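You operate a simulated robot arm through the tools that you are given. There is no shell and no other tool.

Carry out the task below with a simulated robot arm. There is one attempt and no reset: what you move stays moved.

TASK
Fill the pink glass to 200 ml, the other two to 100 ml.
Fine: water from the jug, a teaspoon spilt at most; the jug goes back. Set down upright: jug with blue handle.
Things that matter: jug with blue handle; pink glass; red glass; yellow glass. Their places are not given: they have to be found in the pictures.

It is judged by the outcome, as a careful person would: the job done as asked, and still so three seconds after it is handed in. It fails if anything else is knocked over, pushed out of place, dropped, spilled or broken.

THE ROBOT
A 6-joint arm with a two-finger parallel gripper, fixed in place. Base frame: the origin is on the floor under the middle of its stand, x ahead of it, y to its left, z up; the work surface is at about z = 760. Units: mm, rad, N and s.
With the tool pointing down near the work surface it reaches from about 260 to 680 mm from the base axis. Its first joint turns from -1.152 to 1.152 rad. Payload 2.9 kg.
The TCP is the grasp point between the finger pads, 30 mm short of the fingertips. In the tool frame z runs along the fingers and y along their closing line. The gripper opens to 110 mm. The fingers are 20 mm wide and 10 mm thick; the gripper's body (48 by 112 mm) begins 55 mm behind the TCP.
Orientation is that of the tool frame in the base frame, as [roll, pitch, yaw] about the fixed x, y, z axes, in that order (R = Rz(yaw) Ry(pitch) Rx(roll)). With the fingers straight down and closing along the base's y, the tool's x points along the base's -x, its y along +y and its z along -z.

THE INTERFACE
- The arm moves only by the tool play_rows. Its argument "series" is a list of rows, each a list of 3 entries, a list of its own where there are three numbers: the shift along the tool's x, y, z in mm, then the turn, a rotation vector about the tool's x, y, z in rad, then the closure in counts, from 0 (fully open) to 255 (shut). In form: [[[tx, ty, tz], [rx, ry, rz], claw], ...]. A call has 1 to 20 rows; each row shifts and turns the commanded pose from where the row before left it, along the tool's axes as they then stand. Rows are played at 5 a second. More than 50 mm and 0.15 rad between two rows, or a gripper value outside its range, and nothing of the call is played. A pose out of reach is approached as far as the arm can. The call stops where the force on the tool passes 40 N (or 10 N more than at its start, if that is more) or the arm is blocked; 0.2 s more then pass. The fingers move at their own pace (about 108 mm/s each) and stop on an object; they squeeze with about 22 N. The grip force told is the motor's: it shows also when the fingers shut on nothing. Time passes only in rows, and 0.2 s behind the last, so rows that do not move let the fingers close. The reply holds the time, the measured pose of the TCP, the force on the tool along the base axes, the opening and the grip force, in the units named above and with some noise, with the torque about the TCP (base axes, N m) and any sound that the robot's microphone picked up, and new pictures: "views" is both (left out), scene, wrist or none.
- Cameras (640 x 400 px; columns grow to the right, rows downward): "scene" is fixed at [69.3, 421.8, 1406]; the picture's right is [-0.86, -0.52, 0.00], its down [-0.19, 0.31, -0.93] and it looks along [0.48, -0.80, -0.36] (base axes); focal length 369 px, centre (320, 200). "wrist" rides on the gripper at [72, 17, -103] in the tool frame; the picture's right is [-0.23, 0.97, 0.00], its down [-0.76, -0.18, -0.62] and it looks along [-0.61, -0.14, 0.78] (tool axes); focal length 222 px, centre (320, 200).
- pixel_to_xyz(camera, pixels): for up to 12 pixels [column, row] of the newest picture of that camera ("zoom" is the newest enlarged one), the place [x, y, z] in the base frame of the surface seen there, good to about 3 mm. It takes no simulated time.
- inspect(camera, box): a new picture of the part [left, top, right, bottom] of that camera's present view, enlarged. It takes no simulated time.
- job_done(): hands the job in; it is judged then, once.

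Leave the gripper open and the arm clear of the work at the hand-in unless told otherwise.

The tools are called after "Request:" by a JSON object that holds its "name" and its "arguments". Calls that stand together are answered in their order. play_rows: Moves the arm, as the interface text tells. Its arguments: {"type":"object","properties":{"series":{"type":"array","items":{"type":"array"}},"views":{"type":"string","enum":["both","scene","wrist","none"]}},"required":["series"]} The other tools are called the same way: pixel_to_xyz (camera, pixels) gives the place of the surface under pixels of a picture; inspect (camera, box) takes an enlarged picture of a part of a camera's view; job_done () hands the job in.

At the start:

```text
clock: 0.0
eef_pos: [412.7, -69.5, 1232.7]
ee_rot: [3.14, 0.002, -3.141]
contact_force: [0.5, 0.8, 0.4]
moment: [0.01, 0.02, -0.01]
width: 110.1
grasp_force: 0.1
```

scene: 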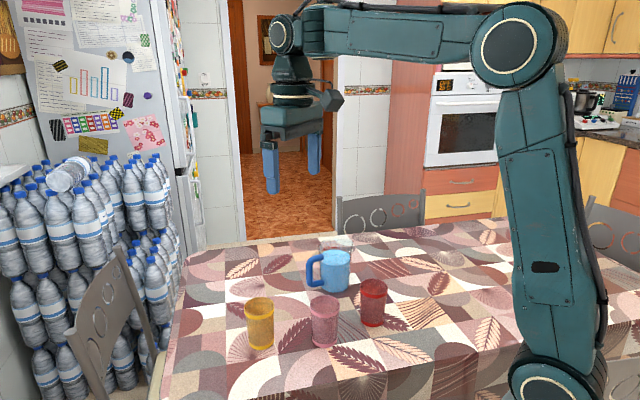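
wrist: 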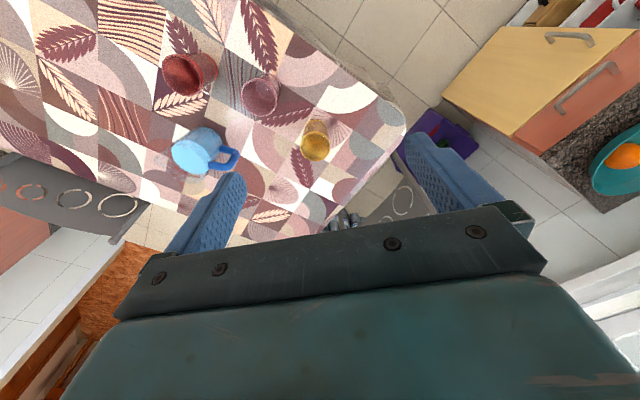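

I see a blue jug around (328,270) in the scene picture, and yellow (260,323), pink (325,320) and red (373,303) glasses. I will enlarge both views to see details.

Request:
{"name": "inspect", "arguments": {"camera": "scene", "box": [230, 220, 410, 360]}}

Request:
{"name": "inspect", "arguments": {"camera": "wrist", "box": [140, 30, 360, 190]}}

Request:
{"name": "pixel_to_xyz", "arguments": {"camera": "scene", "pixels": [[338, 255], [338, 275], [338, 289], [312, 270], [260, 300], [260, 325], [260, 346], [325, 298], [325, 320], [325, 343], [373, 282], [373, 305]]}}

Request:
{"name": "pixel_to_xyz", "arguments": {"camera": "wrist", "pixels": [[190, 145], [205, 160], [232, 153], [218, 150], [190, 75], [208, 75], [260, 95], [270, 85], [315, 140], [320, 130], [300, 180], [150, 110]]}}

```text
2.86 times, centred on (320, 290) of scene
```

zoom: 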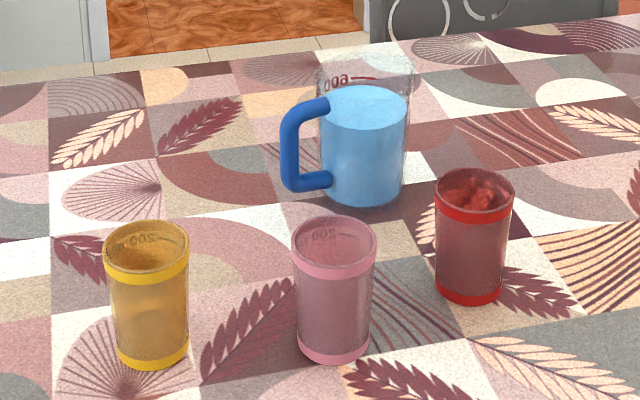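

```text
2.50 times, centred on (250, 110) of wrist
```

zoom: 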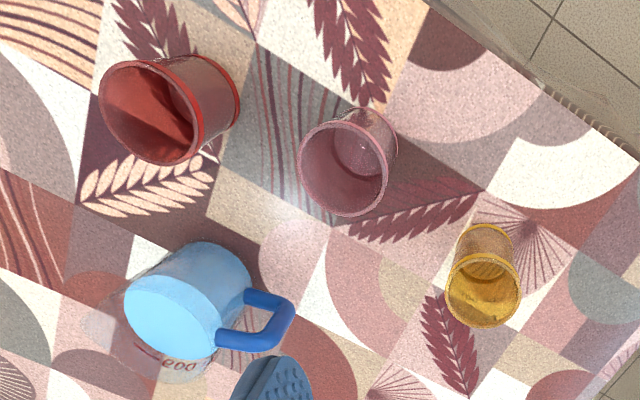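

```text
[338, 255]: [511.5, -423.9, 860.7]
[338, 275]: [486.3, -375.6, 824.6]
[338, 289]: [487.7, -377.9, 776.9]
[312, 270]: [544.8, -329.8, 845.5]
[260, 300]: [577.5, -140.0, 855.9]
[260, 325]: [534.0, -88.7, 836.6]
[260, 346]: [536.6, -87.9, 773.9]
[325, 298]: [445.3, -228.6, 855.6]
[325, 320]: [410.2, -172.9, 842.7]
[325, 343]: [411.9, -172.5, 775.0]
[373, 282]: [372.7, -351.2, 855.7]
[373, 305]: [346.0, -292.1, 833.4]
```

```text
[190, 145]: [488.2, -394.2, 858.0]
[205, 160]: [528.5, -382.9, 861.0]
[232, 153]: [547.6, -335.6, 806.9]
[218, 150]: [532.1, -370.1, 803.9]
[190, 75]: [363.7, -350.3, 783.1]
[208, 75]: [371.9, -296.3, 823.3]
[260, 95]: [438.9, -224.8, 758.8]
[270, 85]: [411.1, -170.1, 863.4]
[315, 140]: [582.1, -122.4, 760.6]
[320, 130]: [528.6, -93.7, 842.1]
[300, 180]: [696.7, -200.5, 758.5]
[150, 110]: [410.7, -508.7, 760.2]
```

Jug and glasses are located roughly. I will enlarge each one more closely to look for marks, contents and exact edges.

Request:
{"name": "inspect", "arguments": {"camera": "scene", "box": [300, 235, 356, 295]}}

Request:
{"name": "inspect", "arguments": {"camera": "scene", "box": [240, 290, 290, 352]}}

Request:
{"name": "inspect", "arguments": {"camera": "scene", "box": [300, 290, 350, 350]}}

Request:
{"name": "inspect", "arguments": {"camera": "scene", "box": [345, 272, 400, 332]}}

Request:
{"name": "inspect", "arguments": {"camera": "wrist", "box": [150, 110, 250, 190]}}

Request:
{"name": "inspect", "arguments": {"camera": "wrist", "box": [150, 40, 290, 125]}}

```text
6.67 times, centred on (328, 265) of scene
```

zoom: 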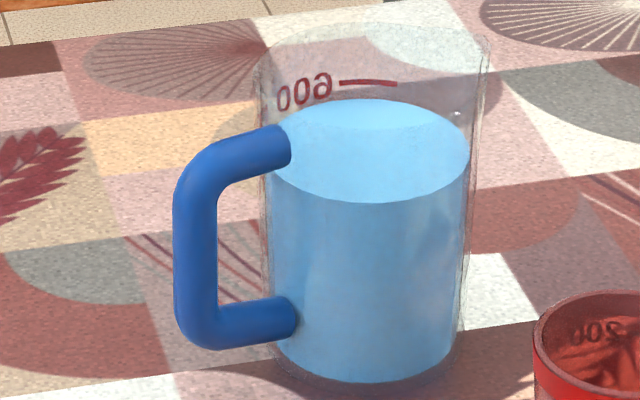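

```text
6.45 times, centred on (265, 321) of scene
```

zoom: 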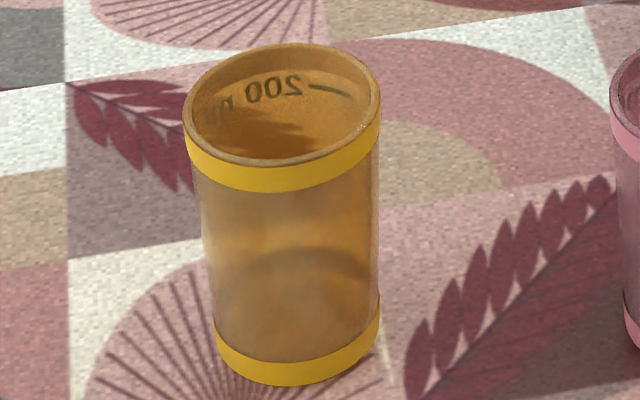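

```text
6.67 times, centred on (325, 320) of scene
```

zoom: 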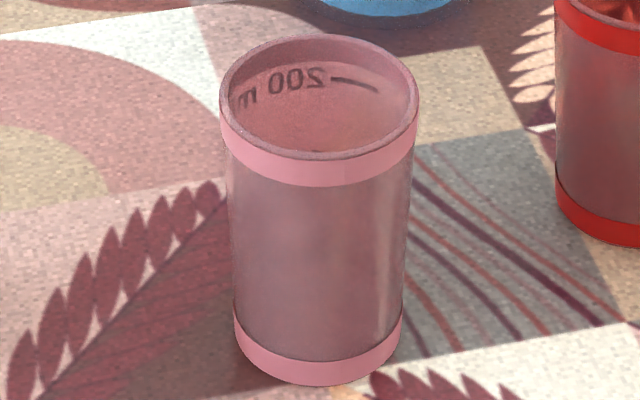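

```text
6.67 times, centred on (372, 302) of scene
```

zoom: 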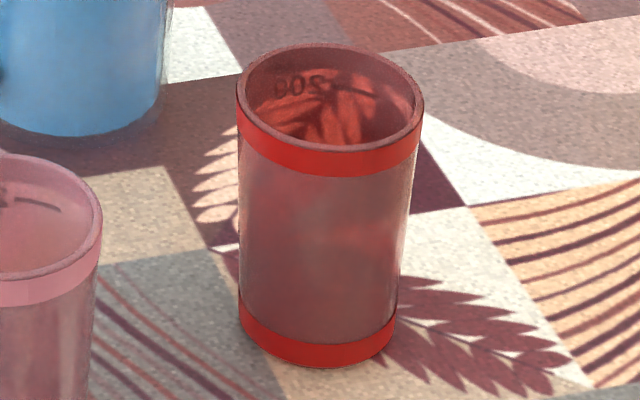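

```text
5.00 times, centred on (200, 150) of wrist
```

zoom: 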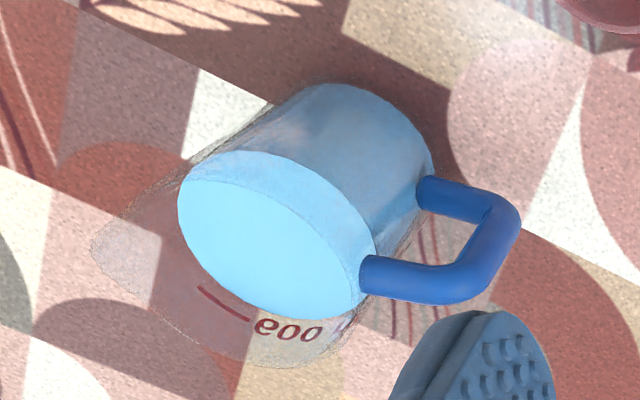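

```text
4.57 times, centred on (220, 82) of wrist
```

zoom: 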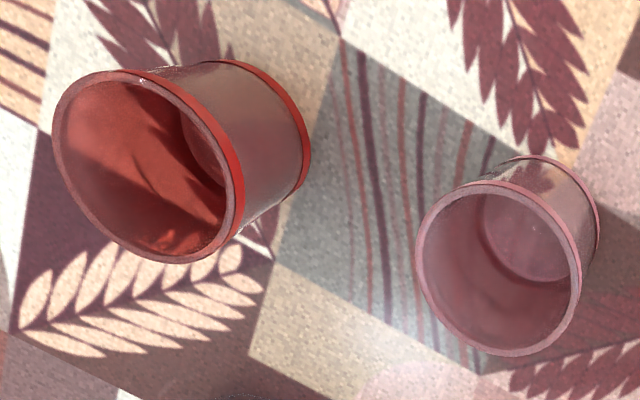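

The three glasses appear empty; the jug holds water just under its 600 mark. I will measure rim points of red and pink from this newest zoom.

Request:
{"name": "pixel_to_xyz", "arguments": {"camera": "zoom", "pixels": [[57, 140], [100, 75], [170, 85], [232, 190], [190, 260], [100, 235], [419, 250], [455, 192], [530, 190], [578, 270], [545, 342], [480, 350]]}}

Request:
{"name": "inspect", "arguments": {"camera": "scene", "box": [300, 290, 350, 350]}}

```text
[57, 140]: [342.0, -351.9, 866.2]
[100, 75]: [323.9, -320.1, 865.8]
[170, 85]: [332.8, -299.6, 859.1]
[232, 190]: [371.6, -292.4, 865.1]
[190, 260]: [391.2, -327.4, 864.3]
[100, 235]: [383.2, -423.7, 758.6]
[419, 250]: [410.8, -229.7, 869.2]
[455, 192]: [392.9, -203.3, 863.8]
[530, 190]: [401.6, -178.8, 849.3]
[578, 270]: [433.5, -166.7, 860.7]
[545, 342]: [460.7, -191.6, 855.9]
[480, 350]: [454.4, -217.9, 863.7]
```

```text
6.67 times, centred on (325, 320) of scene
```

zoom: 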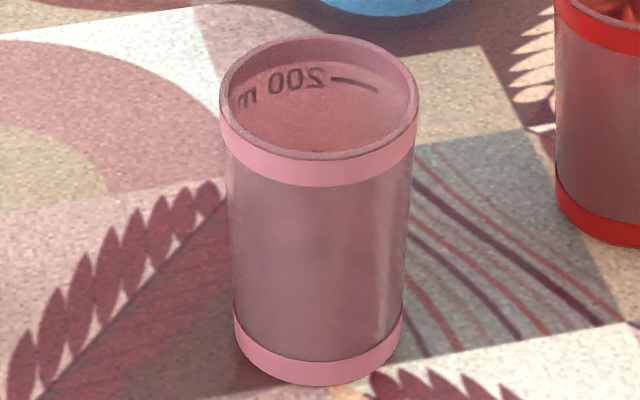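

I will measure the 200 mark on the pink glass and the rim from this zoom.

Request:
{"name": "pixel_to_xyz", "arguments": {"camera": "zoom", "pixels": [[340, 79], [360, 84], [375, 91], [300, 78], [320, 40], [320, 52], [320, 62], [320, 100], [320, 125], [320, 145], [320, 155], [320, 378]]}}

Request:
{"name": "inspect", "arguments": {"camera": "scene", "box": [300, 235, 356, 295]}}

```text
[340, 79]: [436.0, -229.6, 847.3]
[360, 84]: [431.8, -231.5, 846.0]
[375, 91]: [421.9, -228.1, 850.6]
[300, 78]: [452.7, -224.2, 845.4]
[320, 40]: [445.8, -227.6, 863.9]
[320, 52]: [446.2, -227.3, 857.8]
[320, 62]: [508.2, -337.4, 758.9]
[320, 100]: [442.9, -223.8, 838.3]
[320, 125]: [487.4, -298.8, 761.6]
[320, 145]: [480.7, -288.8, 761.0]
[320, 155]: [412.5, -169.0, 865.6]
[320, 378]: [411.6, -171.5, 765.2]
```

```text
6.67 times, centred on (328, 265) of scene
```

zoom: 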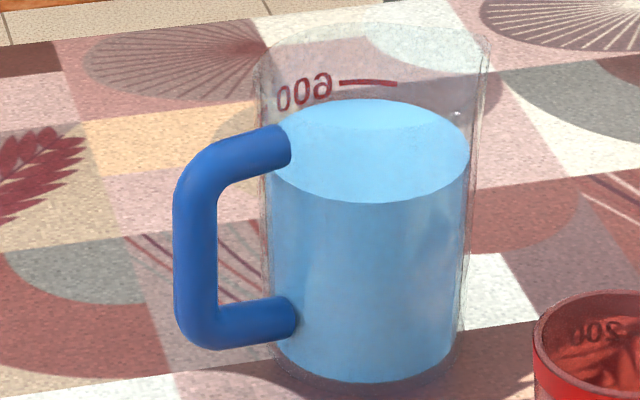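

Now measuring the jug from this zoom: water top, handle, rim.

Request:
{"name": "pixel_to_xyz", "arguments": {"camera": "zoom", "pixels": [[370, 105], [370, 150], [370, 195], [285, 150], [460, 150], [370, 375], [270, 145], [195, 195], [190, 300], [265, 318], [215, 160], [370, 83]]}}

Request:
{"name": "pixel_to_xyz", "arguments": {"camera": "zoom", "pixels": [[365, 20], [320, 25], [270, 35], [255, 70], [488, 60], [480, 90], [460, 40], [490, 40], [470, 140], [462, 350], [212, 250], [180, 250]]}}

```text
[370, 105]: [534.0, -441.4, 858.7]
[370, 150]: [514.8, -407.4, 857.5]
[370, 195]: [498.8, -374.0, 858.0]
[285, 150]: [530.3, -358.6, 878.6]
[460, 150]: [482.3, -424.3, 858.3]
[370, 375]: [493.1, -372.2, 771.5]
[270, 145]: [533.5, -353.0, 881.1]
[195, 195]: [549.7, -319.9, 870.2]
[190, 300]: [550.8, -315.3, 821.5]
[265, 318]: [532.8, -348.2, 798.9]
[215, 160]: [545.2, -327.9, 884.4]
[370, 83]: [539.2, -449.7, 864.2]
```

```text
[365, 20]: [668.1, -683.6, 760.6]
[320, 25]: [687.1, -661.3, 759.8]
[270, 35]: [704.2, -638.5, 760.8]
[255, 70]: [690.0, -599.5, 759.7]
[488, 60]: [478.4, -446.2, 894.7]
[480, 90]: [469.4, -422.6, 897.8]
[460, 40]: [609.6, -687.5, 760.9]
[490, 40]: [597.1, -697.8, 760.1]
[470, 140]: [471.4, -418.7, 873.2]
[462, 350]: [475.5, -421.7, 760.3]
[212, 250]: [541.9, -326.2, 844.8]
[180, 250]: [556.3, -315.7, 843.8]
```

The jug's water surface is at about z = 858, and its handle points to base (+x, +y) from the jug's centre near (515, -408). Before moving I will enlarge the arm and gripper to see the wrist geometry.

Request:
{"name": "inspect", "arguments": {"camera": "scene", "box": [230, 0, 430, 210]}}

Request:
{"name": "inspect", "arguments": {"camera": "scene", "box": [160, 200, 640, 400]}}

```text
1.90 times, centred on (330, 105) of scene
```

zoom: 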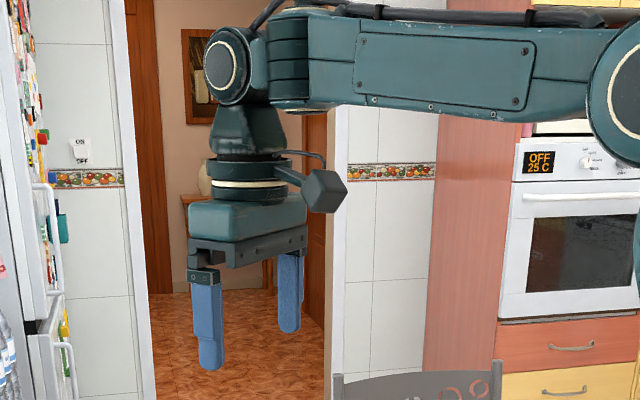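

```text
1.33 times, centred on (400, 300) of scene
```

zoom: 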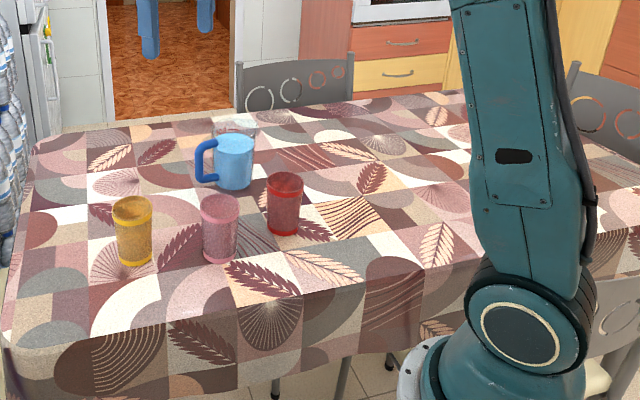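

The arm has a spherical-type wrist with the camera on a side bracket. I'll fly to above the jug, staying high (TCP to about 516, -409, 1010), to look straight at it.

Request:
{"name": "play_rows", "arguments": {"series": [[[-11.5, -37.7, 24.7], [0, 0, 0], 0], [[-11.5, -37.7, 24.7], [0, 0, 0], 0], [[-11.5, -37.7, 24.7], [0, 0, 0], 0], [[-11.5, -37.7, 24.7], [0, 0, 0], 0], [[-11.5, -37.7, 24.7], [0, 0, 0], 0], [[-11.5, -37.7, 24.7], [0, 0, 0], 0], [[-11.5, -37.7, 24.7], [0, 0, 0], 0], [[-11.5, -37.7, 24.7], [0, 0, 0], 0], [[-11.5, -37.7, 24.7], [0, 0, 0], 0]]}}

```text
clock: 2.0
eef_pos: [515.5, -409.2, 1009.9]
ee_rot: [3.141, 0.0, 3.141]
contact_force: [0.6, 0.1, 0.3]
moment: [0.04, 0.01, -0.01]
width: 110.2
grasp_force: 0.0
```

scene: 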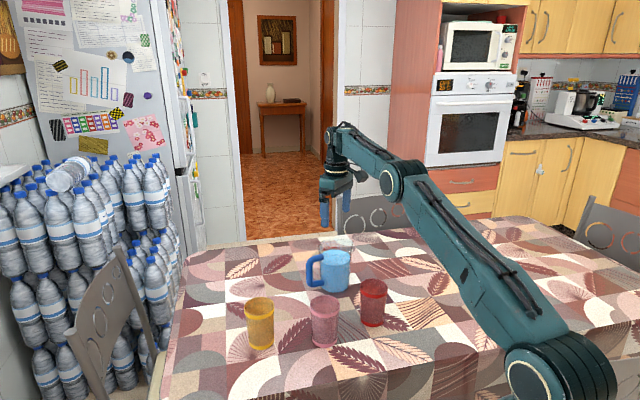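
wrist: 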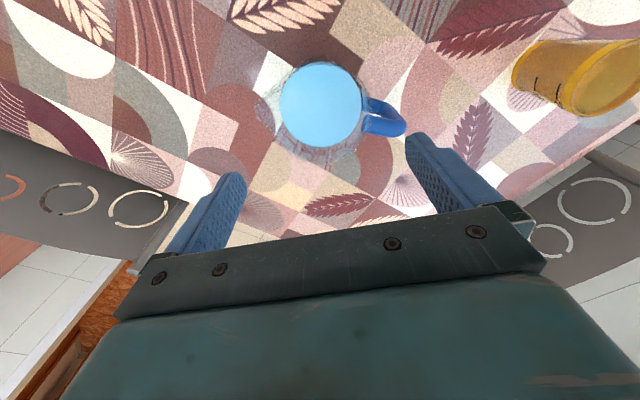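

The wrist view now shows the jug at (322,105) from above and the yellow glass at (577,75) with marks on its side. I enlarge both.

Request:
{"name": "inspect", "arguments": {"camera": "wrist", "box": [240, 40, 420, 180]}}

Request:
{"name": "inspect", "arguments": {"camera": "wrist", "box": [500, 20, 640, 130]}}

```text
2.86 times, centred on (330, 110) of wrist
```

zoom: 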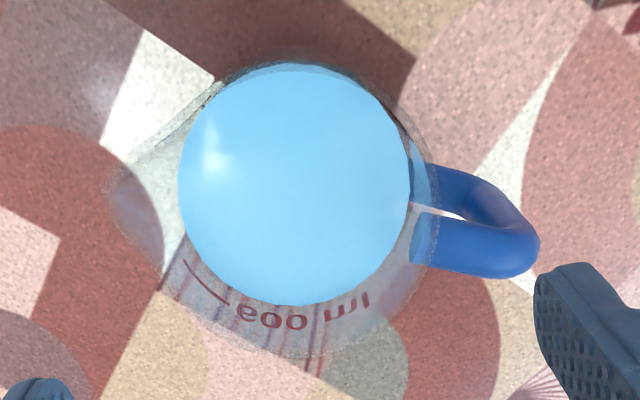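

```text
3.64 times, centred on (570, 75) of wrist
```

zoom: 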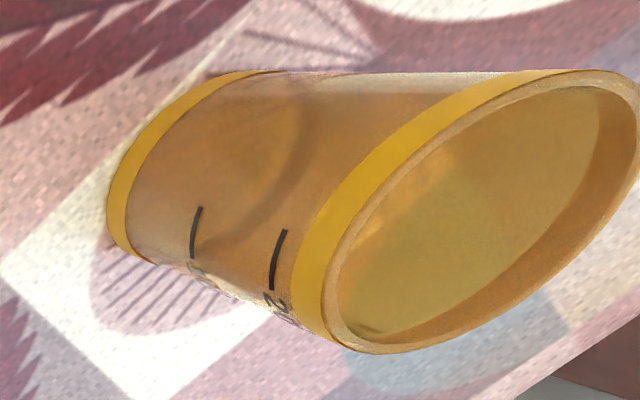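

The jug has a spout (zoom left, opposite the handle), and the glass has two ticks (100 and 200 ml). I measure the tick heights on the yellow glass.

Request:
{"name": "pixel_to_xyz", "arguments": {"camera": "zoom", "pixels": [[201, 210], [195, 233], [192, 255], [286, 232], [278, 260], [272, 287], [130, 160], [118, 200], [335, 240], [355, 345], [600, 80], [480, 105]]}}

Request:
{"name": "inspect", "arguments": {"camera": "wrist", "box": [260, 50, 410, 150]}}

```text
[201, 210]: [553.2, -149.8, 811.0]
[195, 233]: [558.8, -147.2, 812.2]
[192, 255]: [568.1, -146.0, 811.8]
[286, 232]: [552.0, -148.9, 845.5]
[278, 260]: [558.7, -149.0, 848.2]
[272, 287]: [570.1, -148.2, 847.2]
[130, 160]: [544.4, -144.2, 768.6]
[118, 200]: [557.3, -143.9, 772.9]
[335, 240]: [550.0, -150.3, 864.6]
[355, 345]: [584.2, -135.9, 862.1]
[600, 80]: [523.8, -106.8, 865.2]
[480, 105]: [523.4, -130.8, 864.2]
```

```text
4.00 times, centred on (335, 100) of wrist
```

zoom: 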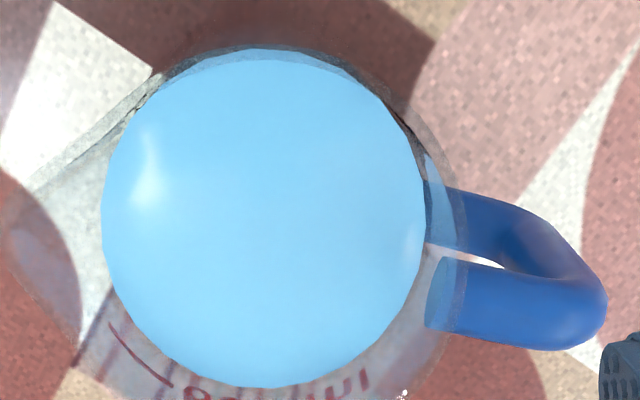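

Ticks: 100 ml at about z = 811.7 and 200 ml at about z = 847. Now the jug's edges from this closer zoom.

Request:
{"name": "pixel_to_xyz", "arguments": {"camera": "zoom", "pixels": [[108, 210], [265, 58], [415, 220], [265, 380], [150, 100], [390, 110], [150, 330], [385, 330], [480, 300], [580, 310], [520, 230], [450, 215]]}}

Request:
{"name": "pixel_to_xyz", "arguments": {"camera": "zoom", "pixels": [[405, 398], [455, 250], [410, 110], [300, 52], [200, 52], [130, 100], [30, 190], [10, 230], [40, 290], [130, 360], [440, 180], [440, 330]]}}

```text
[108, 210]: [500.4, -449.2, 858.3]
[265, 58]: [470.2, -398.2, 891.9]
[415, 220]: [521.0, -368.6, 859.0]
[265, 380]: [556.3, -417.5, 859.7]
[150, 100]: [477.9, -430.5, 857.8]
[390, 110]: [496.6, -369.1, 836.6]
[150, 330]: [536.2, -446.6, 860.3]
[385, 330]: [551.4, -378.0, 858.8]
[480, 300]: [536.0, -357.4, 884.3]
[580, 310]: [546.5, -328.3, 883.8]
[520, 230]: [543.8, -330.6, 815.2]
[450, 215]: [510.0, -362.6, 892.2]
```

```text
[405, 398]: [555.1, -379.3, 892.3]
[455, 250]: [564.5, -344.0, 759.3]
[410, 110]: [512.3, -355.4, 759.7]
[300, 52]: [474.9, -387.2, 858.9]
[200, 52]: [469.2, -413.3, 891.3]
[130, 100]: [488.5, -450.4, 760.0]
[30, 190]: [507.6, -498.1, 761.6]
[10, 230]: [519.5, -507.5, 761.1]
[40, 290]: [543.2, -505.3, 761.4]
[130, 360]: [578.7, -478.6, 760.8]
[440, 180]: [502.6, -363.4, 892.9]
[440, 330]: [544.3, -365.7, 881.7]
```

Jug: centre about (516, -409), rim at z ≈ 895 with R ≈ 47.5, spout at about 245° and handle at about 66°. I plan to hold the body from the side, with one finger through the handle loop and the other on the spout side. The tool's x axis must then face up, so I first turn the tool counter-clockwise about its own axis in place, well above the jug.

Request:
{"name": "play_rows", "arguments": {"series": [[[0, 0, 0], [0, 0, -0.14], 0], [[0, 0, 0], [0, 0, -0.14], 0], [[0, 0, 0], [0, 0, -0.14], 0], [[0, 0, 0], [0, 0, -0.14], 0], [[0, 0, 0], [0, 0, -0.14], 0], [[0, 0, 0], [0, 0, -0.14], 0], [[0, 0, 0], [0, 0, -0.14], 0], [[0, 0, 0], [0, 0, -0.14], 0], [[0, 0, 0], [0, 0, -0.14], 0], [[0, 0, 0], [0, 0, -0.14], 0]]}}

```text
clock: 4.2
eef_pos: [516.4, -409.5, 1010.9]
ee_rot: [3.141, -0.001, -1.738]
contact_force: [0.1, 0.0, -0.1]
moment: [0.03, 0.01, -0.02]
width: 110.1
grasp_force: 0.0
```

scene: 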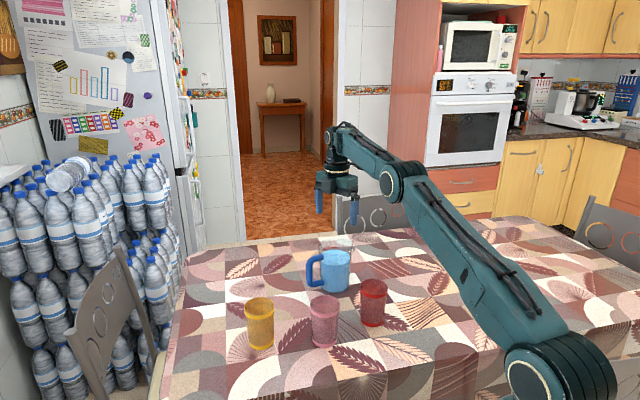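
wrist: 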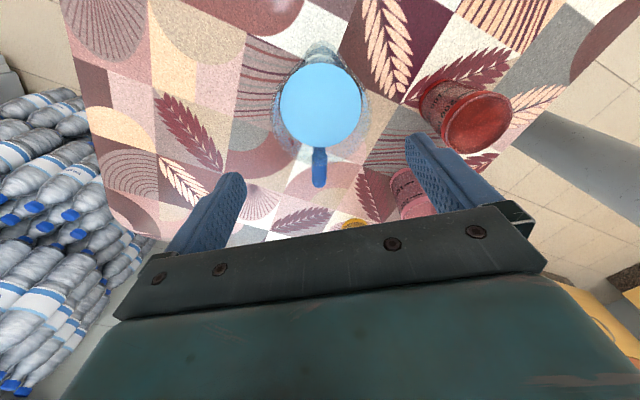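

The turn works. In the wrist view the handle now points straight down the image, which confirms its direction at about 67°. I enlarge the jug to fix the handle, rim and spout.

Request:
{"name": "inspect", "arguments": {"camera": "wrist", "box": [250, 35, 390, 195]}}

Request:
{"name": "inspect", "arguments": {"camera": "wrist", "box": [380, 60, 540, 220]}}

```text
2.50 times, centred on (320, 115) of wrist
```

zoom: 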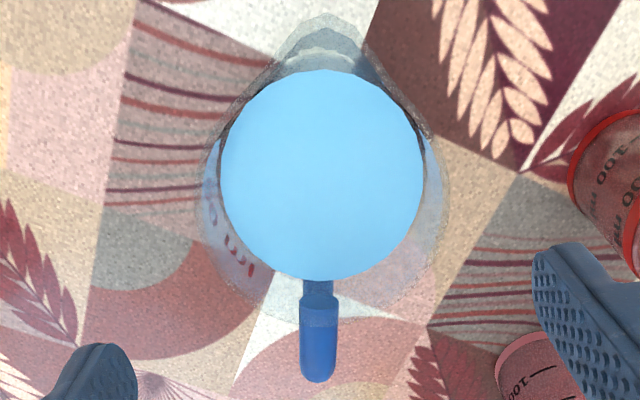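

```text
2.50 times, centred on (460, 140) of wrist
```

zoom: 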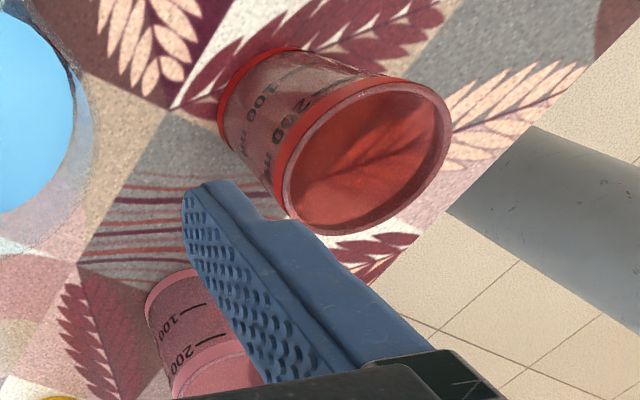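

I re-zoom on the jug to measure points on the handle, rim and spout.

Request:
{"name": "inspect", "arguments": {"camera": "wrist", "box": [265, 35, 375, 195]}}

Request:
{"name": "pixel_to_xyz", "arguments": {"camera": "wrist", "pixels": [[313, 170], [319, 170], [325, 170], [319, 160], [319, 185], [319, 150], [281, 105], [361, 105], [321, 62], [321, 145], [292, 75], [350, 75]]}}

```text
2.50 times, centred on (320, 115) of wrist
```

zoom: 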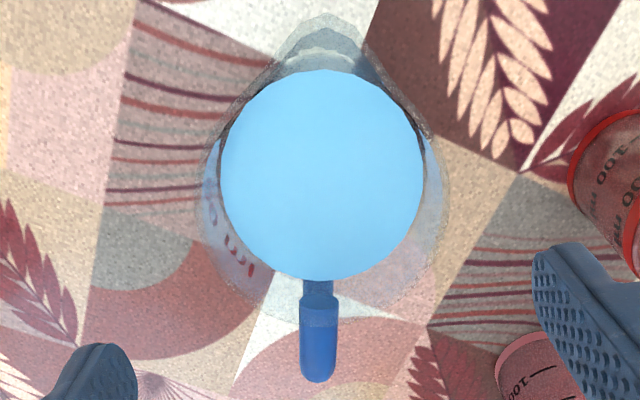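

```text
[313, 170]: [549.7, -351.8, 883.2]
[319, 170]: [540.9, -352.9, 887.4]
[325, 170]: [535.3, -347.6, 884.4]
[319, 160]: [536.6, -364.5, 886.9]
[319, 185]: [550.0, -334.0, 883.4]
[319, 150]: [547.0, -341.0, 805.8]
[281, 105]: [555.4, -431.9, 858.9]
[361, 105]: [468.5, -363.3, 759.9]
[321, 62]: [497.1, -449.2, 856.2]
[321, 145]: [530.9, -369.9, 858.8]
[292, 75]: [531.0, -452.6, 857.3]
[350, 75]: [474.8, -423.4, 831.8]
```

Handle direction ≈ 65.6°, loop opening from z ≈ 806 to 868, spout tip ≈ 61 mm from the axis at 246°. I finish the yaw turn (tool x to -24.4°) and back off upwards.

Request:
{"name": "play_rows", "arguments": {"series": [[[0, 0, 0], [0, 0, -0.1458], 0], [[0, 0, 0], [0, 0, -0.1458], 0], [[0, 0, 0], [0, 0, -0.1458], 0], [[0, 0, 0], [0, 0, -0.1458], 0], [[0, 0, 0], [0, 0, -0.1458], 0], [[0, 0, 0], [0, 0, -0.1458], 0], [[0, 0, 0], [0, 0, -0.1458], 0], [[0, 0, 0], [0, 0, -0.1458], 0], [[0, 0, 0], [0, 0, -0.1458], 0], [[-36, 0, -25], [0, 0, 0], 0], [[-36, 0, -25], [0, 0, 0], 0], [[-36, 0, -25], [0, 0, 0], 0]]}}

```text
clock: 6.8
eef_pos: [425.9, -372.8, 1093.9]
ee_rot: [-3.138, 0.002, -0.431]
contact_force: [-0.4, -1.0, 0.2]
moment: [-0.01, -0.01, -0.01]
width: 110.2
grasp_force: 0.0
out of reach, approached as far as the arm can: row 12
```

scene: 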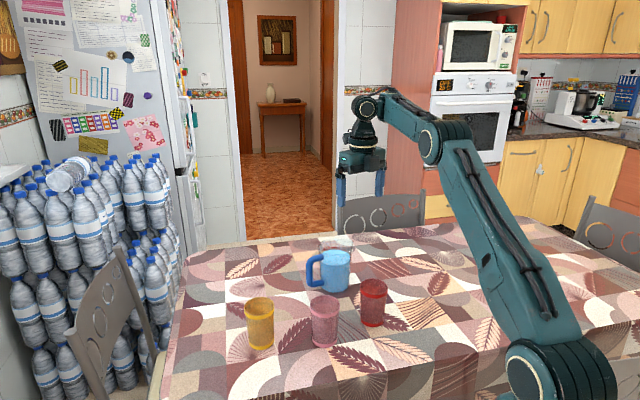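
wrist: 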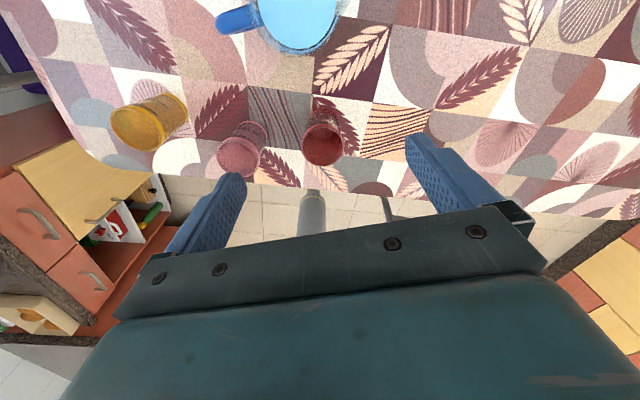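

Row 12 met a joint limit (the tool roll is far counter-clockwise relative to the arm's plane). I turn back a little so that the tool x axis lies in the arm's vertical plane (yaw ≈ -41°), and check the pose.

Request:
{"name": "play_rows", "arguments": {"series": [[[0, 0, 0], [0, 0, 0.144], 0], [[0, 0, 0], [0, 0, 0.144], 0], [[0, 0, 0], [0, 0, 0], 0]], "views": "none"}}

```text
clock: 7.6
eef_pos: [426.8, -373.0, 1093.9]
ee_rot: [-3.14, -0.002, -0.718]
contact_force: [-0.1, -0.6, -0.2]
moment: [0.0, 0.05, 0.03]
width: 110.0
grasp_force: 0.0
```

Now I tilt the tool up in the arm's plane from straight down to 25° below horizontal (8 rows about tool y), TCP held in place well above the glasses.

Request:
{"name": "play_rows", "arguments": {"series": [[[0, 0, 0], [0, 0.1418, 0], 0], [[0, 0, 0], [0, 0.1418, 0], 0], [[0, 0, 0], [0, 0.1418, 0], 0], [[0, 0, 0], [0, 0.1418, 0], 0], [[0, 0, 0], [0, 0.1418, 0], 0], [[0, 0, 0], [0, 0.1418, 0], 0], [[0, 0, 0], [0, 0.1418, 0], 0], [[0, 0, 0], [0, 0.1418, 0], 0]]}}

```text
clock: 9.4
eef_pos: [492.4, -429.9, 1138.2]
ee_rot: [-3.14, -0.415, -0.717]
contact_force: [-0.2, 0.5, 0.0]
moment: [0.03, 0.03, 0.03]
width: 109.9
grasp_force: 0.1
out of reach, approached as far as the arm can: row 1, 2, 3, 4, 5, 6, 7, 8
```

scene: 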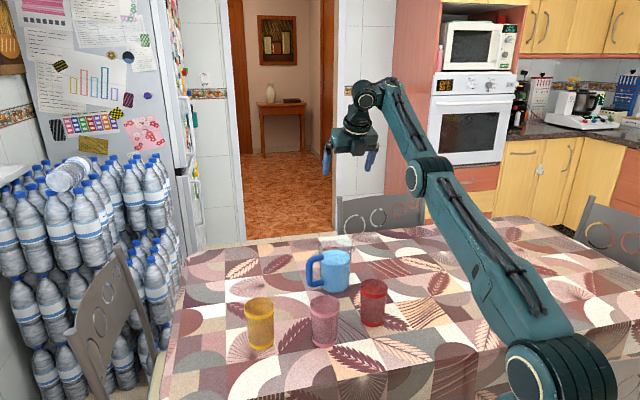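
wrist: 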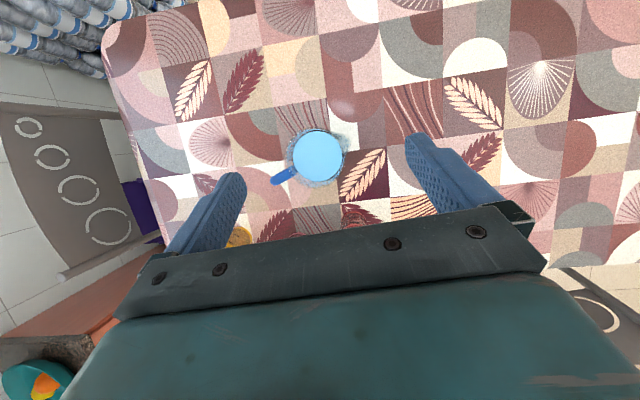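

All tilt rows were cut short, so something limits the arm here. I measure points on the arm itself (shoulder, elbow and wrist discs) in the scene view to understand its geometry.

Request:
{"name": "pixel_to_xyz", "arguments": {"camera": "scene", "pixels": [[416, 178], [540, 384], [364, 100], [364, 88], [400, 130], [480, 270], [357, 122], [350, 140], [520, 360], [560, 350], [440, 190], [380, 95]]}}

Request:
{"name": "inspect", "arguments": {"camera": "scene", "box": [310, 60, 620, 400]}}

```text
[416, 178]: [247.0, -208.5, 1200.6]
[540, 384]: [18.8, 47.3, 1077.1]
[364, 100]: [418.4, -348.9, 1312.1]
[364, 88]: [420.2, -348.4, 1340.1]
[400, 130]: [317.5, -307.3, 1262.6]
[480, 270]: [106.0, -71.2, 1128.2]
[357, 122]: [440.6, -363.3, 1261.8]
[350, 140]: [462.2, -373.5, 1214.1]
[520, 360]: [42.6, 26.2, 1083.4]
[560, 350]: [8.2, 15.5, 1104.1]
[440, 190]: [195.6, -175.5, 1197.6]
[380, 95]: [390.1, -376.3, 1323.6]
```

```text
1.18 times, centred on (465, 230) of scene
```

zoom: 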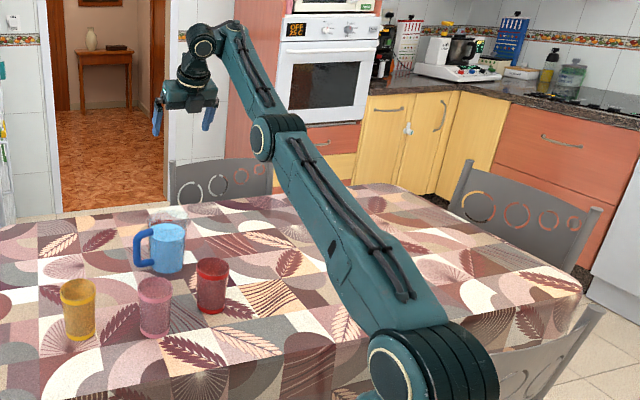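

The arm seems to have straightened fully and bent its elbow the wrong way (it now hits its elbow limit when retracting). I go outward to full stretch again and come back in, to let the elbow flip upward; all of it is at z > 1100, clear of everything.

Request:
{"name": "play_rows", "arguments": {"series": [[[20, 0, 0], [0, 0, 0], 0], [[20, 0, 0], [0, 0, 0], 0], [[20, 0, 0], [0, 0, 0], 0], [[15, 0, 0], [0, 0, 0], 0], [[-40, 0, 0], [0, 0, 0], 0], [[-40, 0, 0], [0, 0, 0], 0], [[-40, 0, 0], [0, 0, 0], 0]], "views": "scene"}}

```text
clock: 11.0
eef_pos: [491.5, -430.2, 1136.5]
ee_rot: [-3.138, -0.415, -0.723]
contact_force: [0.5, 0.5, -0.2]
moment: [-0.02, 0.02, 0.0]
width: 109.9
grasp_force: 0.1
out of reach, approached as far as the arm can: row 3, 4, 6, 7
```

scene: 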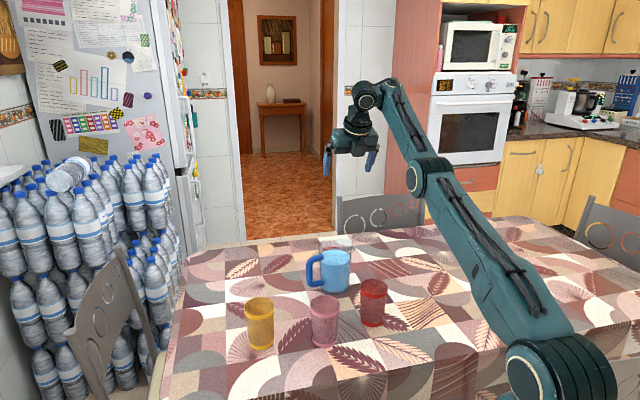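

The band of motion confirms the wrong elbow bend. From full stretch, a downward move should bend the elbow the right way (forearm down), so I stretch out, follow the tool axis downward at the boundary, then move down and inward – staying above z ≈ 1000.

Request:
{"name": "play_rows", "arguments": {"series": [[[25, 0, 0], [0, 0, 0], 0], [[25, 0, 0], [0, 0, 0], 0], [[20, 0, 0], [0, 0, 0], 0], [[0, 0, 48], [0, 0, 0], 0], [[0, 0, 48], [0, 0, 0], 0], [[-34, 0, 28], [0, 0, 0], 0], [[-36, 0, -16], [0, 0, 0], 0], [[-36, 0, -16], [0, 0, 0], 0]], "views": "scene"}}

```text
clock: 12.8
eef_pos: [543.4, -490.6, 1071.3]
ee_rot: [-3.132, -0.411, -0.718]
contact_force: [-0.4, -0.5, 0.5]
moment: [0.0, 0.01, 0.02]
width: 110.1
grasp_force: 0.1
out of reach, approached as far as the arm can: row 3, 5, 6, 7, 8
```

scene: 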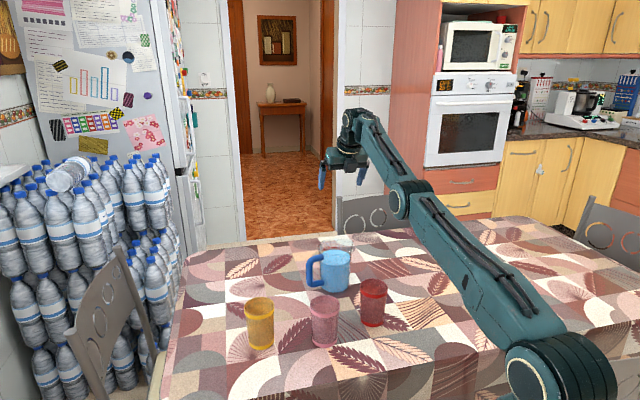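

Still on the wrong elbow branch. I measure the arm again for the current joint positions.

Request:
{"name": "inspect", "arguments": {"camera": "scene", "box": [310, 90, 620, 400]}}

Request:
{"name": "pixel_to_xyz", "arguments": {"camera": "scene", "pixels": [[390, 202], [394, 196], [348, 122], [349, 130], [525, 380], [520, 370], [440, 240], [480, 290], [405, 190], [370, 140]]}}

```text
1.29 times, centred on (465, 245) of scene
```

zoom: 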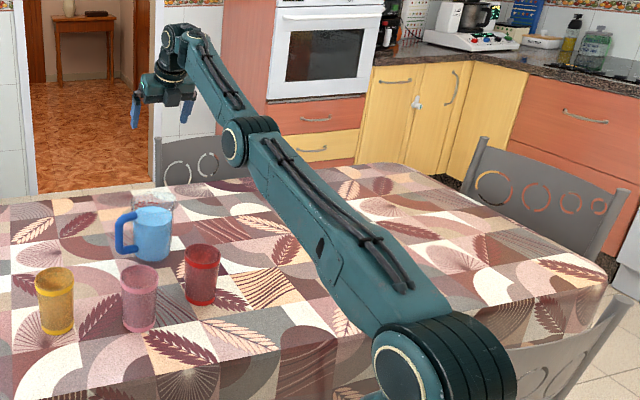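

```text
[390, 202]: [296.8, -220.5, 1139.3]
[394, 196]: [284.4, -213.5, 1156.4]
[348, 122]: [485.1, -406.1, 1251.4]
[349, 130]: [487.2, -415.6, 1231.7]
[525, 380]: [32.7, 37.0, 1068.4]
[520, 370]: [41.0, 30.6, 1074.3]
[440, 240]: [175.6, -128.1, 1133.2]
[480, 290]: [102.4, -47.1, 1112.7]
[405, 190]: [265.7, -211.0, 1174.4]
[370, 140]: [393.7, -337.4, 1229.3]
```

I probe which directions are free from here with small moves (10 mm and 0.05 rad each way), all high above the table.

Request:
{"name": "play_rows", "arguments": {"series": [[[-9.15, 0, -4.03], [0, 0, 0], 0], [[4.03, 0, -9.15], [0, 0, 0], 0], [[-9.15, 0, -4.03], [0, 0, 0], 0], [[0, 0, 0], [0, -0.05, 0], 0], [[-9.15, 0, -4.03], [0, 0, 0], 0], [[0, 0, 0], [0, -0.1, 0], 0], [[0, 0, 0], [0, -0.1, 0], 0], [[-9.15, 0, -4.03], [0, 0, 0], 0]], "views": "none"}}

```text
clock: 14.6
eef_pos: [510.6, -457.9, 1079.6]
ee_rot: [-3.141, -0.218, -0.717]
contact_force: [-0.1, -0.4, 0.0]
moment: [0.0, -0.01, 0.05]
width: 110.0
grasp_force: 0.0
out of reach, approached as far as the arm can: row 1, 3, 4, 6, 7, 8
```

Let me look at the arm from the scene camera again and measure the joint discs carefully.

Request:
{"name": "inspect", "arguments": {"camera": "scene", "box": [320, 60, 480, 220]}}

Request:
{"name": "inspect", "arguments": {"camera": "scene", "box": [440, 240, 640, 400]}}

```text
2.50 times, centred on (400, 140) of scene
```

zoom: 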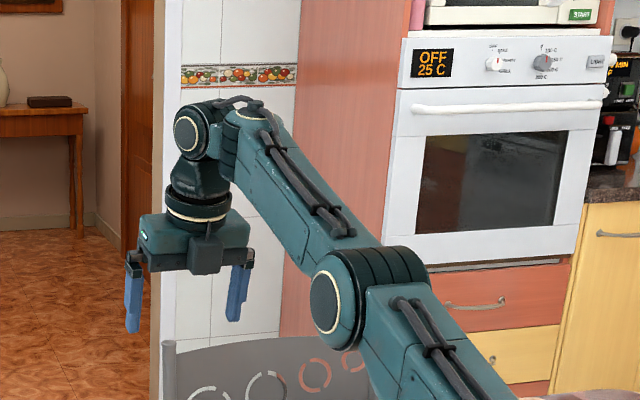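

```text
2.50 times, centred on (540, 320) of scene
```

zoom: 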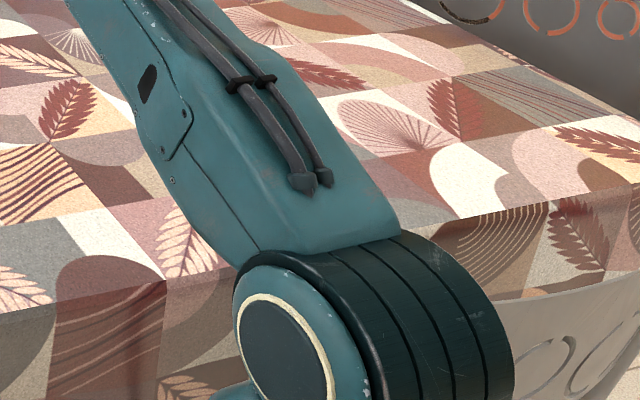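

Request:
{"name": "pixel_to_xyz", "arguments": {"camera": "scene", "pixels": [[402, 181], [401, 179], [347, 114], [346, 112], [525, 378], [523, 375], [351, 143], [355, 155], [420, 178], [378, 125]]}}

```text
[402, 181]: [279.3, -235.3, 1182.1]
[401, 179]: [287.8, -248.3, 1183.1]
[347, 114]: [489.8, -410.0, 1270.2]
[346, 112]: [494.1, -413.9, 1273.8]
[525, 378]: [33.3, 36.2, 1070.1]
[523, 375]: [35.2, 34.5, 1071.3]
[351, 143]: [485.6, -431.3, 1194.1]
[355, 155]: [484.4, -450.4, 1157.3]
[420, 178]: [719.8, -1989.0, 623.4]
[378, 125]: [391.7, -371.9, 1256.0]
```

The arm is stretched straight right now. I test whether the tool roll is what blocks it: turn the roll back clockwise by about 40° and then try to retract and rise.

Request:
{"name": "play_rows", "arguments": {"series": [[[0, 0, 0], [0, 0, 0.14], 0], [[0, 0, 0], [0, 0, 0.14], 0], [[0, 0, 0], [0, 0, 0.14], 0], [[0, 0, 0], [0, 0, 0.14], 0], [[0, 0, 0], [0, 0, 0.14], 0], [[0, 0, 0], [0, 0, 0], 0]], "views": "none"}}

```text
clock: 16.0
eef_pos: [510.6, -457.9, 1078.8]
ee_rot: [-2.999, -0.165, -1.431]
contact_force: [0.1, -0.2, -0.1]
moment: [-0.02, 0.04, -0.02]
width: 110.2
grasp_force: 0.0
```

Request:
{"name": "play_rows", "arguments": {"series": [[[-14.9, 12.6, -4.3], [0, 0, 0], 0], [[-14.9, 12.6, -4.3], [0, 0, 0], 0], [[-22.8, 19.2, -27.1], [0, 0, 0], 0], [[-22.8, 19.2, -27.1], [0, 0, 0], 0]], "views": "scene"}}

```text
clock: 17.0
eef_pos: [452.3, -405.7, 1136.9]
ee_rot: [-2.999, -0.162, -1.429]
contact_force: [-0.1, -0.6, -0.8]
moment: [-0.01, -0.03, -0.02]
width: 109.7
grasp_force: 0.1
out of reach, approached as far as the arm can: row 3, 4
```

scene: 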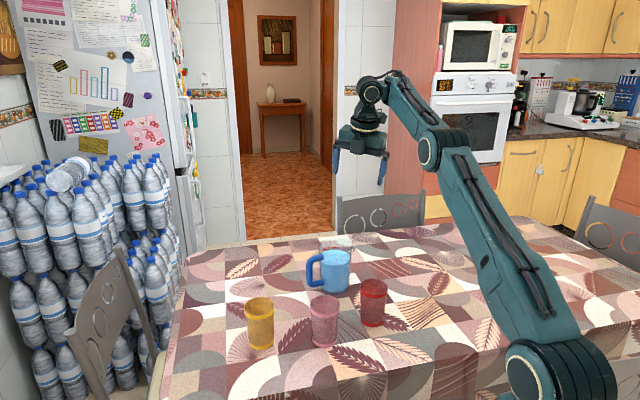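

Request:
{"name": "pixel_to_xyz", "arguments": {"camera": "scene", "pixels": [[427, 153], [429, 150], [426, 156], [368, 92], [370, 89], [366, 95], [525, 378], [445, 160], [470, 200], [400, 100]]}}

Request:
{"name": "inspect", "arguments": {"camera": "scene", "box": [330, 50, 530, 210]}}

```text
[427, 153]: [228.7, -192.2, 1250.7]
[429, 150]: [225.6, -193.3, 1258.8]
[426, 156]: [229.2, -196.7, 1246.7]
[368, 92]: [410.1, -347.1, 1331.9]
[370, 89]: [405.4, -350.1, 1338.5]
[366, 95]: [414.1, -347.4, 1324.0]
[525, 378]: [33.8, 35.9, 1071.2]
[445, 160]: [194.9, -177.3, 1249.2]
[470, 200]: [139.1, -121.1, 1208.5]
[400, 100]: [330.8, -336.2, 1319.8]
```

```text
2.50 times, centred on (430, 130) of scene
```

zoom: 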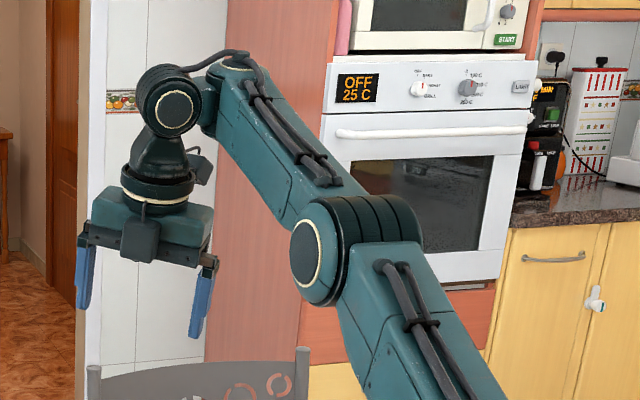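

Here the elbow is bent the right way (elbow above the shoulder–wrist line). Near full stretch large steps may simply fail, so I retract with small steps of about 10 mm and see.

Request:
{"name": "play_rows", "arguments": {"series": [[[-7.5, 6.3, -2.2], [0, 0, 0], 0], [[-7.5, 6.3, -2.2], [0, 0, 0], 0], [[-7.5, 6.3, -2.2], [0, 0, 0], 0], [[-7.5, 6.3, -2.2], [0, 0, 0], 0], [[-7.5, 6.3, -2.2], [0, 0, 0], 0], [[-7.5, 6.3, -2.2], [0, 0, 0], 0], [[-7.5, 6.3, -2.2], [0, 0, 0], 0], [[-7.5, 6.3, -2.2], [0, 0, 0], 0]], "views": "scene"}}

```text
clock: 18.8
eef_pos: [431.4, -390.5, 1175.6]
ee_rot: [-3.0, -0.165, -1.43]
contact_force: [0.8, -0.4, -0.2]
moment: [-0.02, 0.01, -0.01]
width: 109.8
grasp_force: 0.0
out of reach, approached as far as the arm can: row 1, 2, 3, 4, 5, 6, 7, 8
```

scene: 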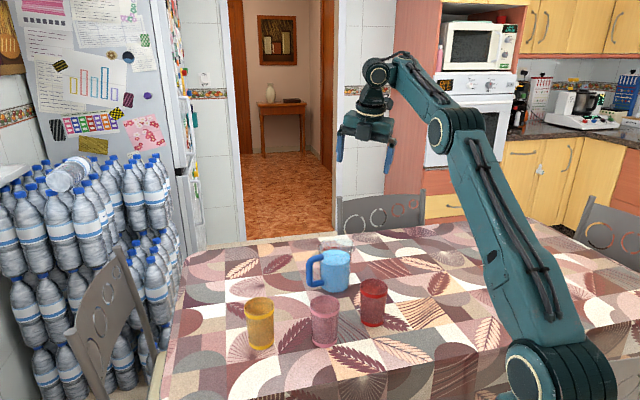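

The arm slides up instead of in, so one wrist joint seems to sit at its limit. I run tiny isolated tests: first a small tilt of the tool back toward straight down.

Request:
{"name": "play_rows", "arguments": {"series": [[[0, 0, 0], [-0.0644, -0.0765, 0], 0], [[0, 0, 0], [0, 0, 0], 0]], "views": "none"}}

Request:
{"name": "play_rows", "arguments": {"series": [[[-3.3, 2.8, 19.5], [0, 0, 0], 0], [[0, 0, 0], [0, 0, 0], 0]], "views": "none"}}

Request:
{"name": "play_rows", "arguments": {"series": [[[-14.9, 12.6, -4.3], [0, 0, 0], 0], [[0, 0, 0], [0, 0, 0], 0]], "views": "none"}}

```text
clock: 19.4
eef_pos: [430.6, -391.5, 1174.6]
ee_rot: [-3.065, -0.09, -1.42]
contact_force: [0.2, -0.3, 0.3]
moment: [-0.01, 0.01, -0.01]
width: 109.9
grasp_force: 0.2
```

```text
clock: 20.0
eef_pos: [430.1, -389.9, 1157.0]
ee_rot: [-3.064, -0.091, -1.421]
contact_force: [0.2, -0.4, -0.4]
moment: [0.02, 0.04, 0.01]
width: 110.0
grasp_force: 0.1
```

```text
clock: 20.6
eef_pos: [414.6, -377.3, 1157.6]
ee_rot: [-3.067, -0.089, -1.421]
contact_force: [-0.1, -0.9, -0.3]
moment: [-0.02, -0.01, 0.01]
width: 109.9
grasp_force: 0.0
```

Tilting toward vertical frees the motion, tilting outward is what is limited. I test outward tilt in small steps at this more retracted place.

Request:
{"name": "play_rows", "arguments": {"series": [[[0, 0, 0], [0.0322, 0.03825, 0], 0], [[0, 0, 0], [0.0322, 0.03825, 0], 0], [[0, 0, 0], [0, 0, 0], 0]], "views": "none"}}

Request:
{"name": "play_rows", "arguments": {"series": [[[0, 0, 0], [0.0644, 0.0765, 0], 0], [[0, 0, 0], [0, 0, 0], 0]], "views": "none"}}

Request:
{"name": "play_rows", "arguments": {"series": [[[0, 0, 0], [0.0644, 0.0765, 0], 0], [[0, 0, 0], [0, 0, 0], 0]], "views": "scene"}}

```text
clock: 21.4
eef_pos: [430.9, -392.0, 1175.0]
ee_rot: [-3.002, -0.164, -1.428]
contact_force: [0.0, 0.1, 0.2]
moment: [-0.01, 0.01, -0.01]
width: 110.1
grasp_force: 0.0
out of reach, approached as far as the arm can: row 1, 2
```

```text
clock: 22.0
eef_pos: [444.8, -406.2, 1190.6]
ee_rot: [-2.934, -0.239, -1.444]
contact_force: [0.1, -0.3, -0.1]
moment: [0.02, -0.04, 0.0]
width: 109.8
grasp_force: 0.1
out of reach, approached as far as the arm can: row 1
```

```text
clock: 22.6
eef_pos: [459.1, -418.6, 1202.3]
ee_rot: [-2.862, -0.315, -1.463]
contact_force: [-0.4, -0.3, 0.0]
moment: [0.01, -0.02, 0.02]
width: 110.1
grasp_force: 0.2
out of reach, approached as far as the arm can: row 1
```

scene: 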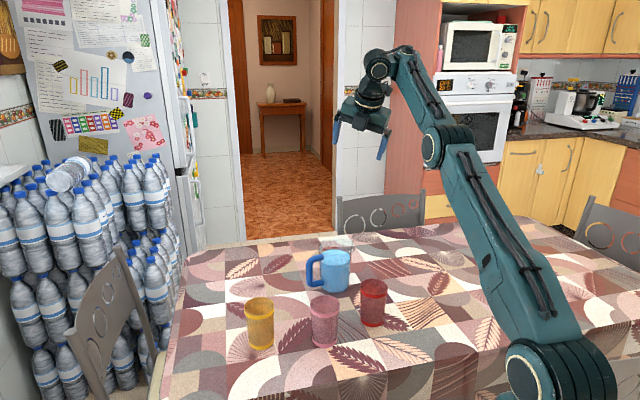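

Request:
{"name": "pixel_to_xyz", "arguments": {"camera": "scene", "pixels": [[430, 150], [432, 147], [379, 68], [377, 71], [525, 378], [545, 385]]}}

Request:
{"name": "inspect", "arguments": {"camera": "scene", "box": [320, 20, 640, 400]}}

```text
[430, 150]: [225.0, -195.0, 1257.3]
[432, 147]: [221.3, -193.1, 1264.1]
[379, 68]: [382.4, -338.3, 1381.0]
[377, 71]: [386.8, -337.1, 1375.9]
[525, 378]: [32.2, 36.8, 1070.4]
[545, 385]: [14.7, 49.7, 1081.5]
```

```text
1.05 times, centred on (480, 210) of scene (not enlarged: the box is as wide or as high as the picture)
```

zoom: 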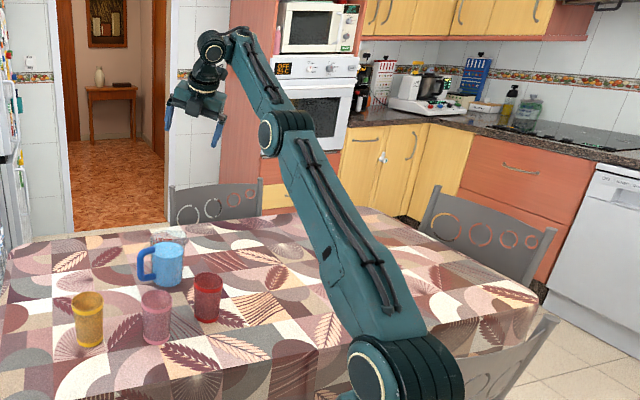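

The limit looks like a bound on the wrist pitch joint relative to the forearm. I return the tool to straight down and then test a low, retracted tool-down pose over an empty part of the table.

Request:
{"name": "play_rows", "arguments": {"series": [[[0, 0, 0], [-0.0902, -0.1071, 0], 0], [[0, 0, 0], [-0.0902, -0.1071, 0], 0], [[0, 0, 0], [-0.0902, -0.1071, 0], 0], [[0, 0, 0], [0, 0, 0], 0]], "views": "none"}}

```text
clock: 23.6
eef_pos: [433.4, -405.4, 1189.6]
ee_rot: [3.138, 0.003, -1.417]
contact_force: [-0.3, -0.2, 0.2]
moment: [0.02, 0.01, 0.03]
width: 109.9
grasp_force: 0.1
out of reach, approached as far as the arm can: row 2, 3
```

Request:
{"name": "play_rows", "arguments": {"series": [[[-23.6, 18.5, 30], [0, 0, 0], 0], [[-23.6, 18.5, 30], [0, 0, 0], 0], [[-23.6, 18.5, 30], [0, 0, 0], 0], [[-23.6, 18.5, 30], [0, 0, 0], 0]], "views": "scene"}}

```text
clock: 24.6
eef_pos: [345.8, -322.6, 1072.2]
ee_rot: [-3.14, 0.0, -1.418]
contact_force: [0.0, 0.2, 0.0]
moment: [-0.02, -0.01, 0.04]
width: 109.8
grasp_force: 0.1
```

scene: 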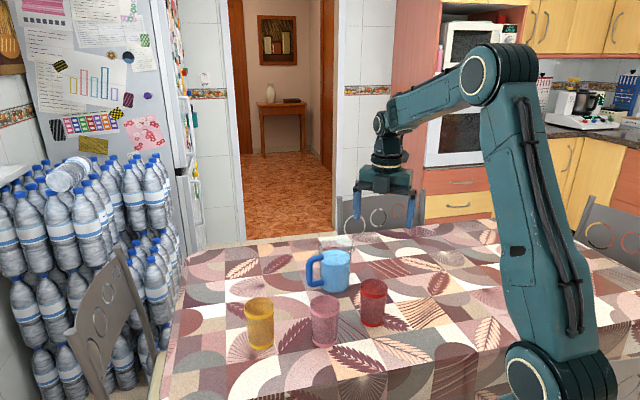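

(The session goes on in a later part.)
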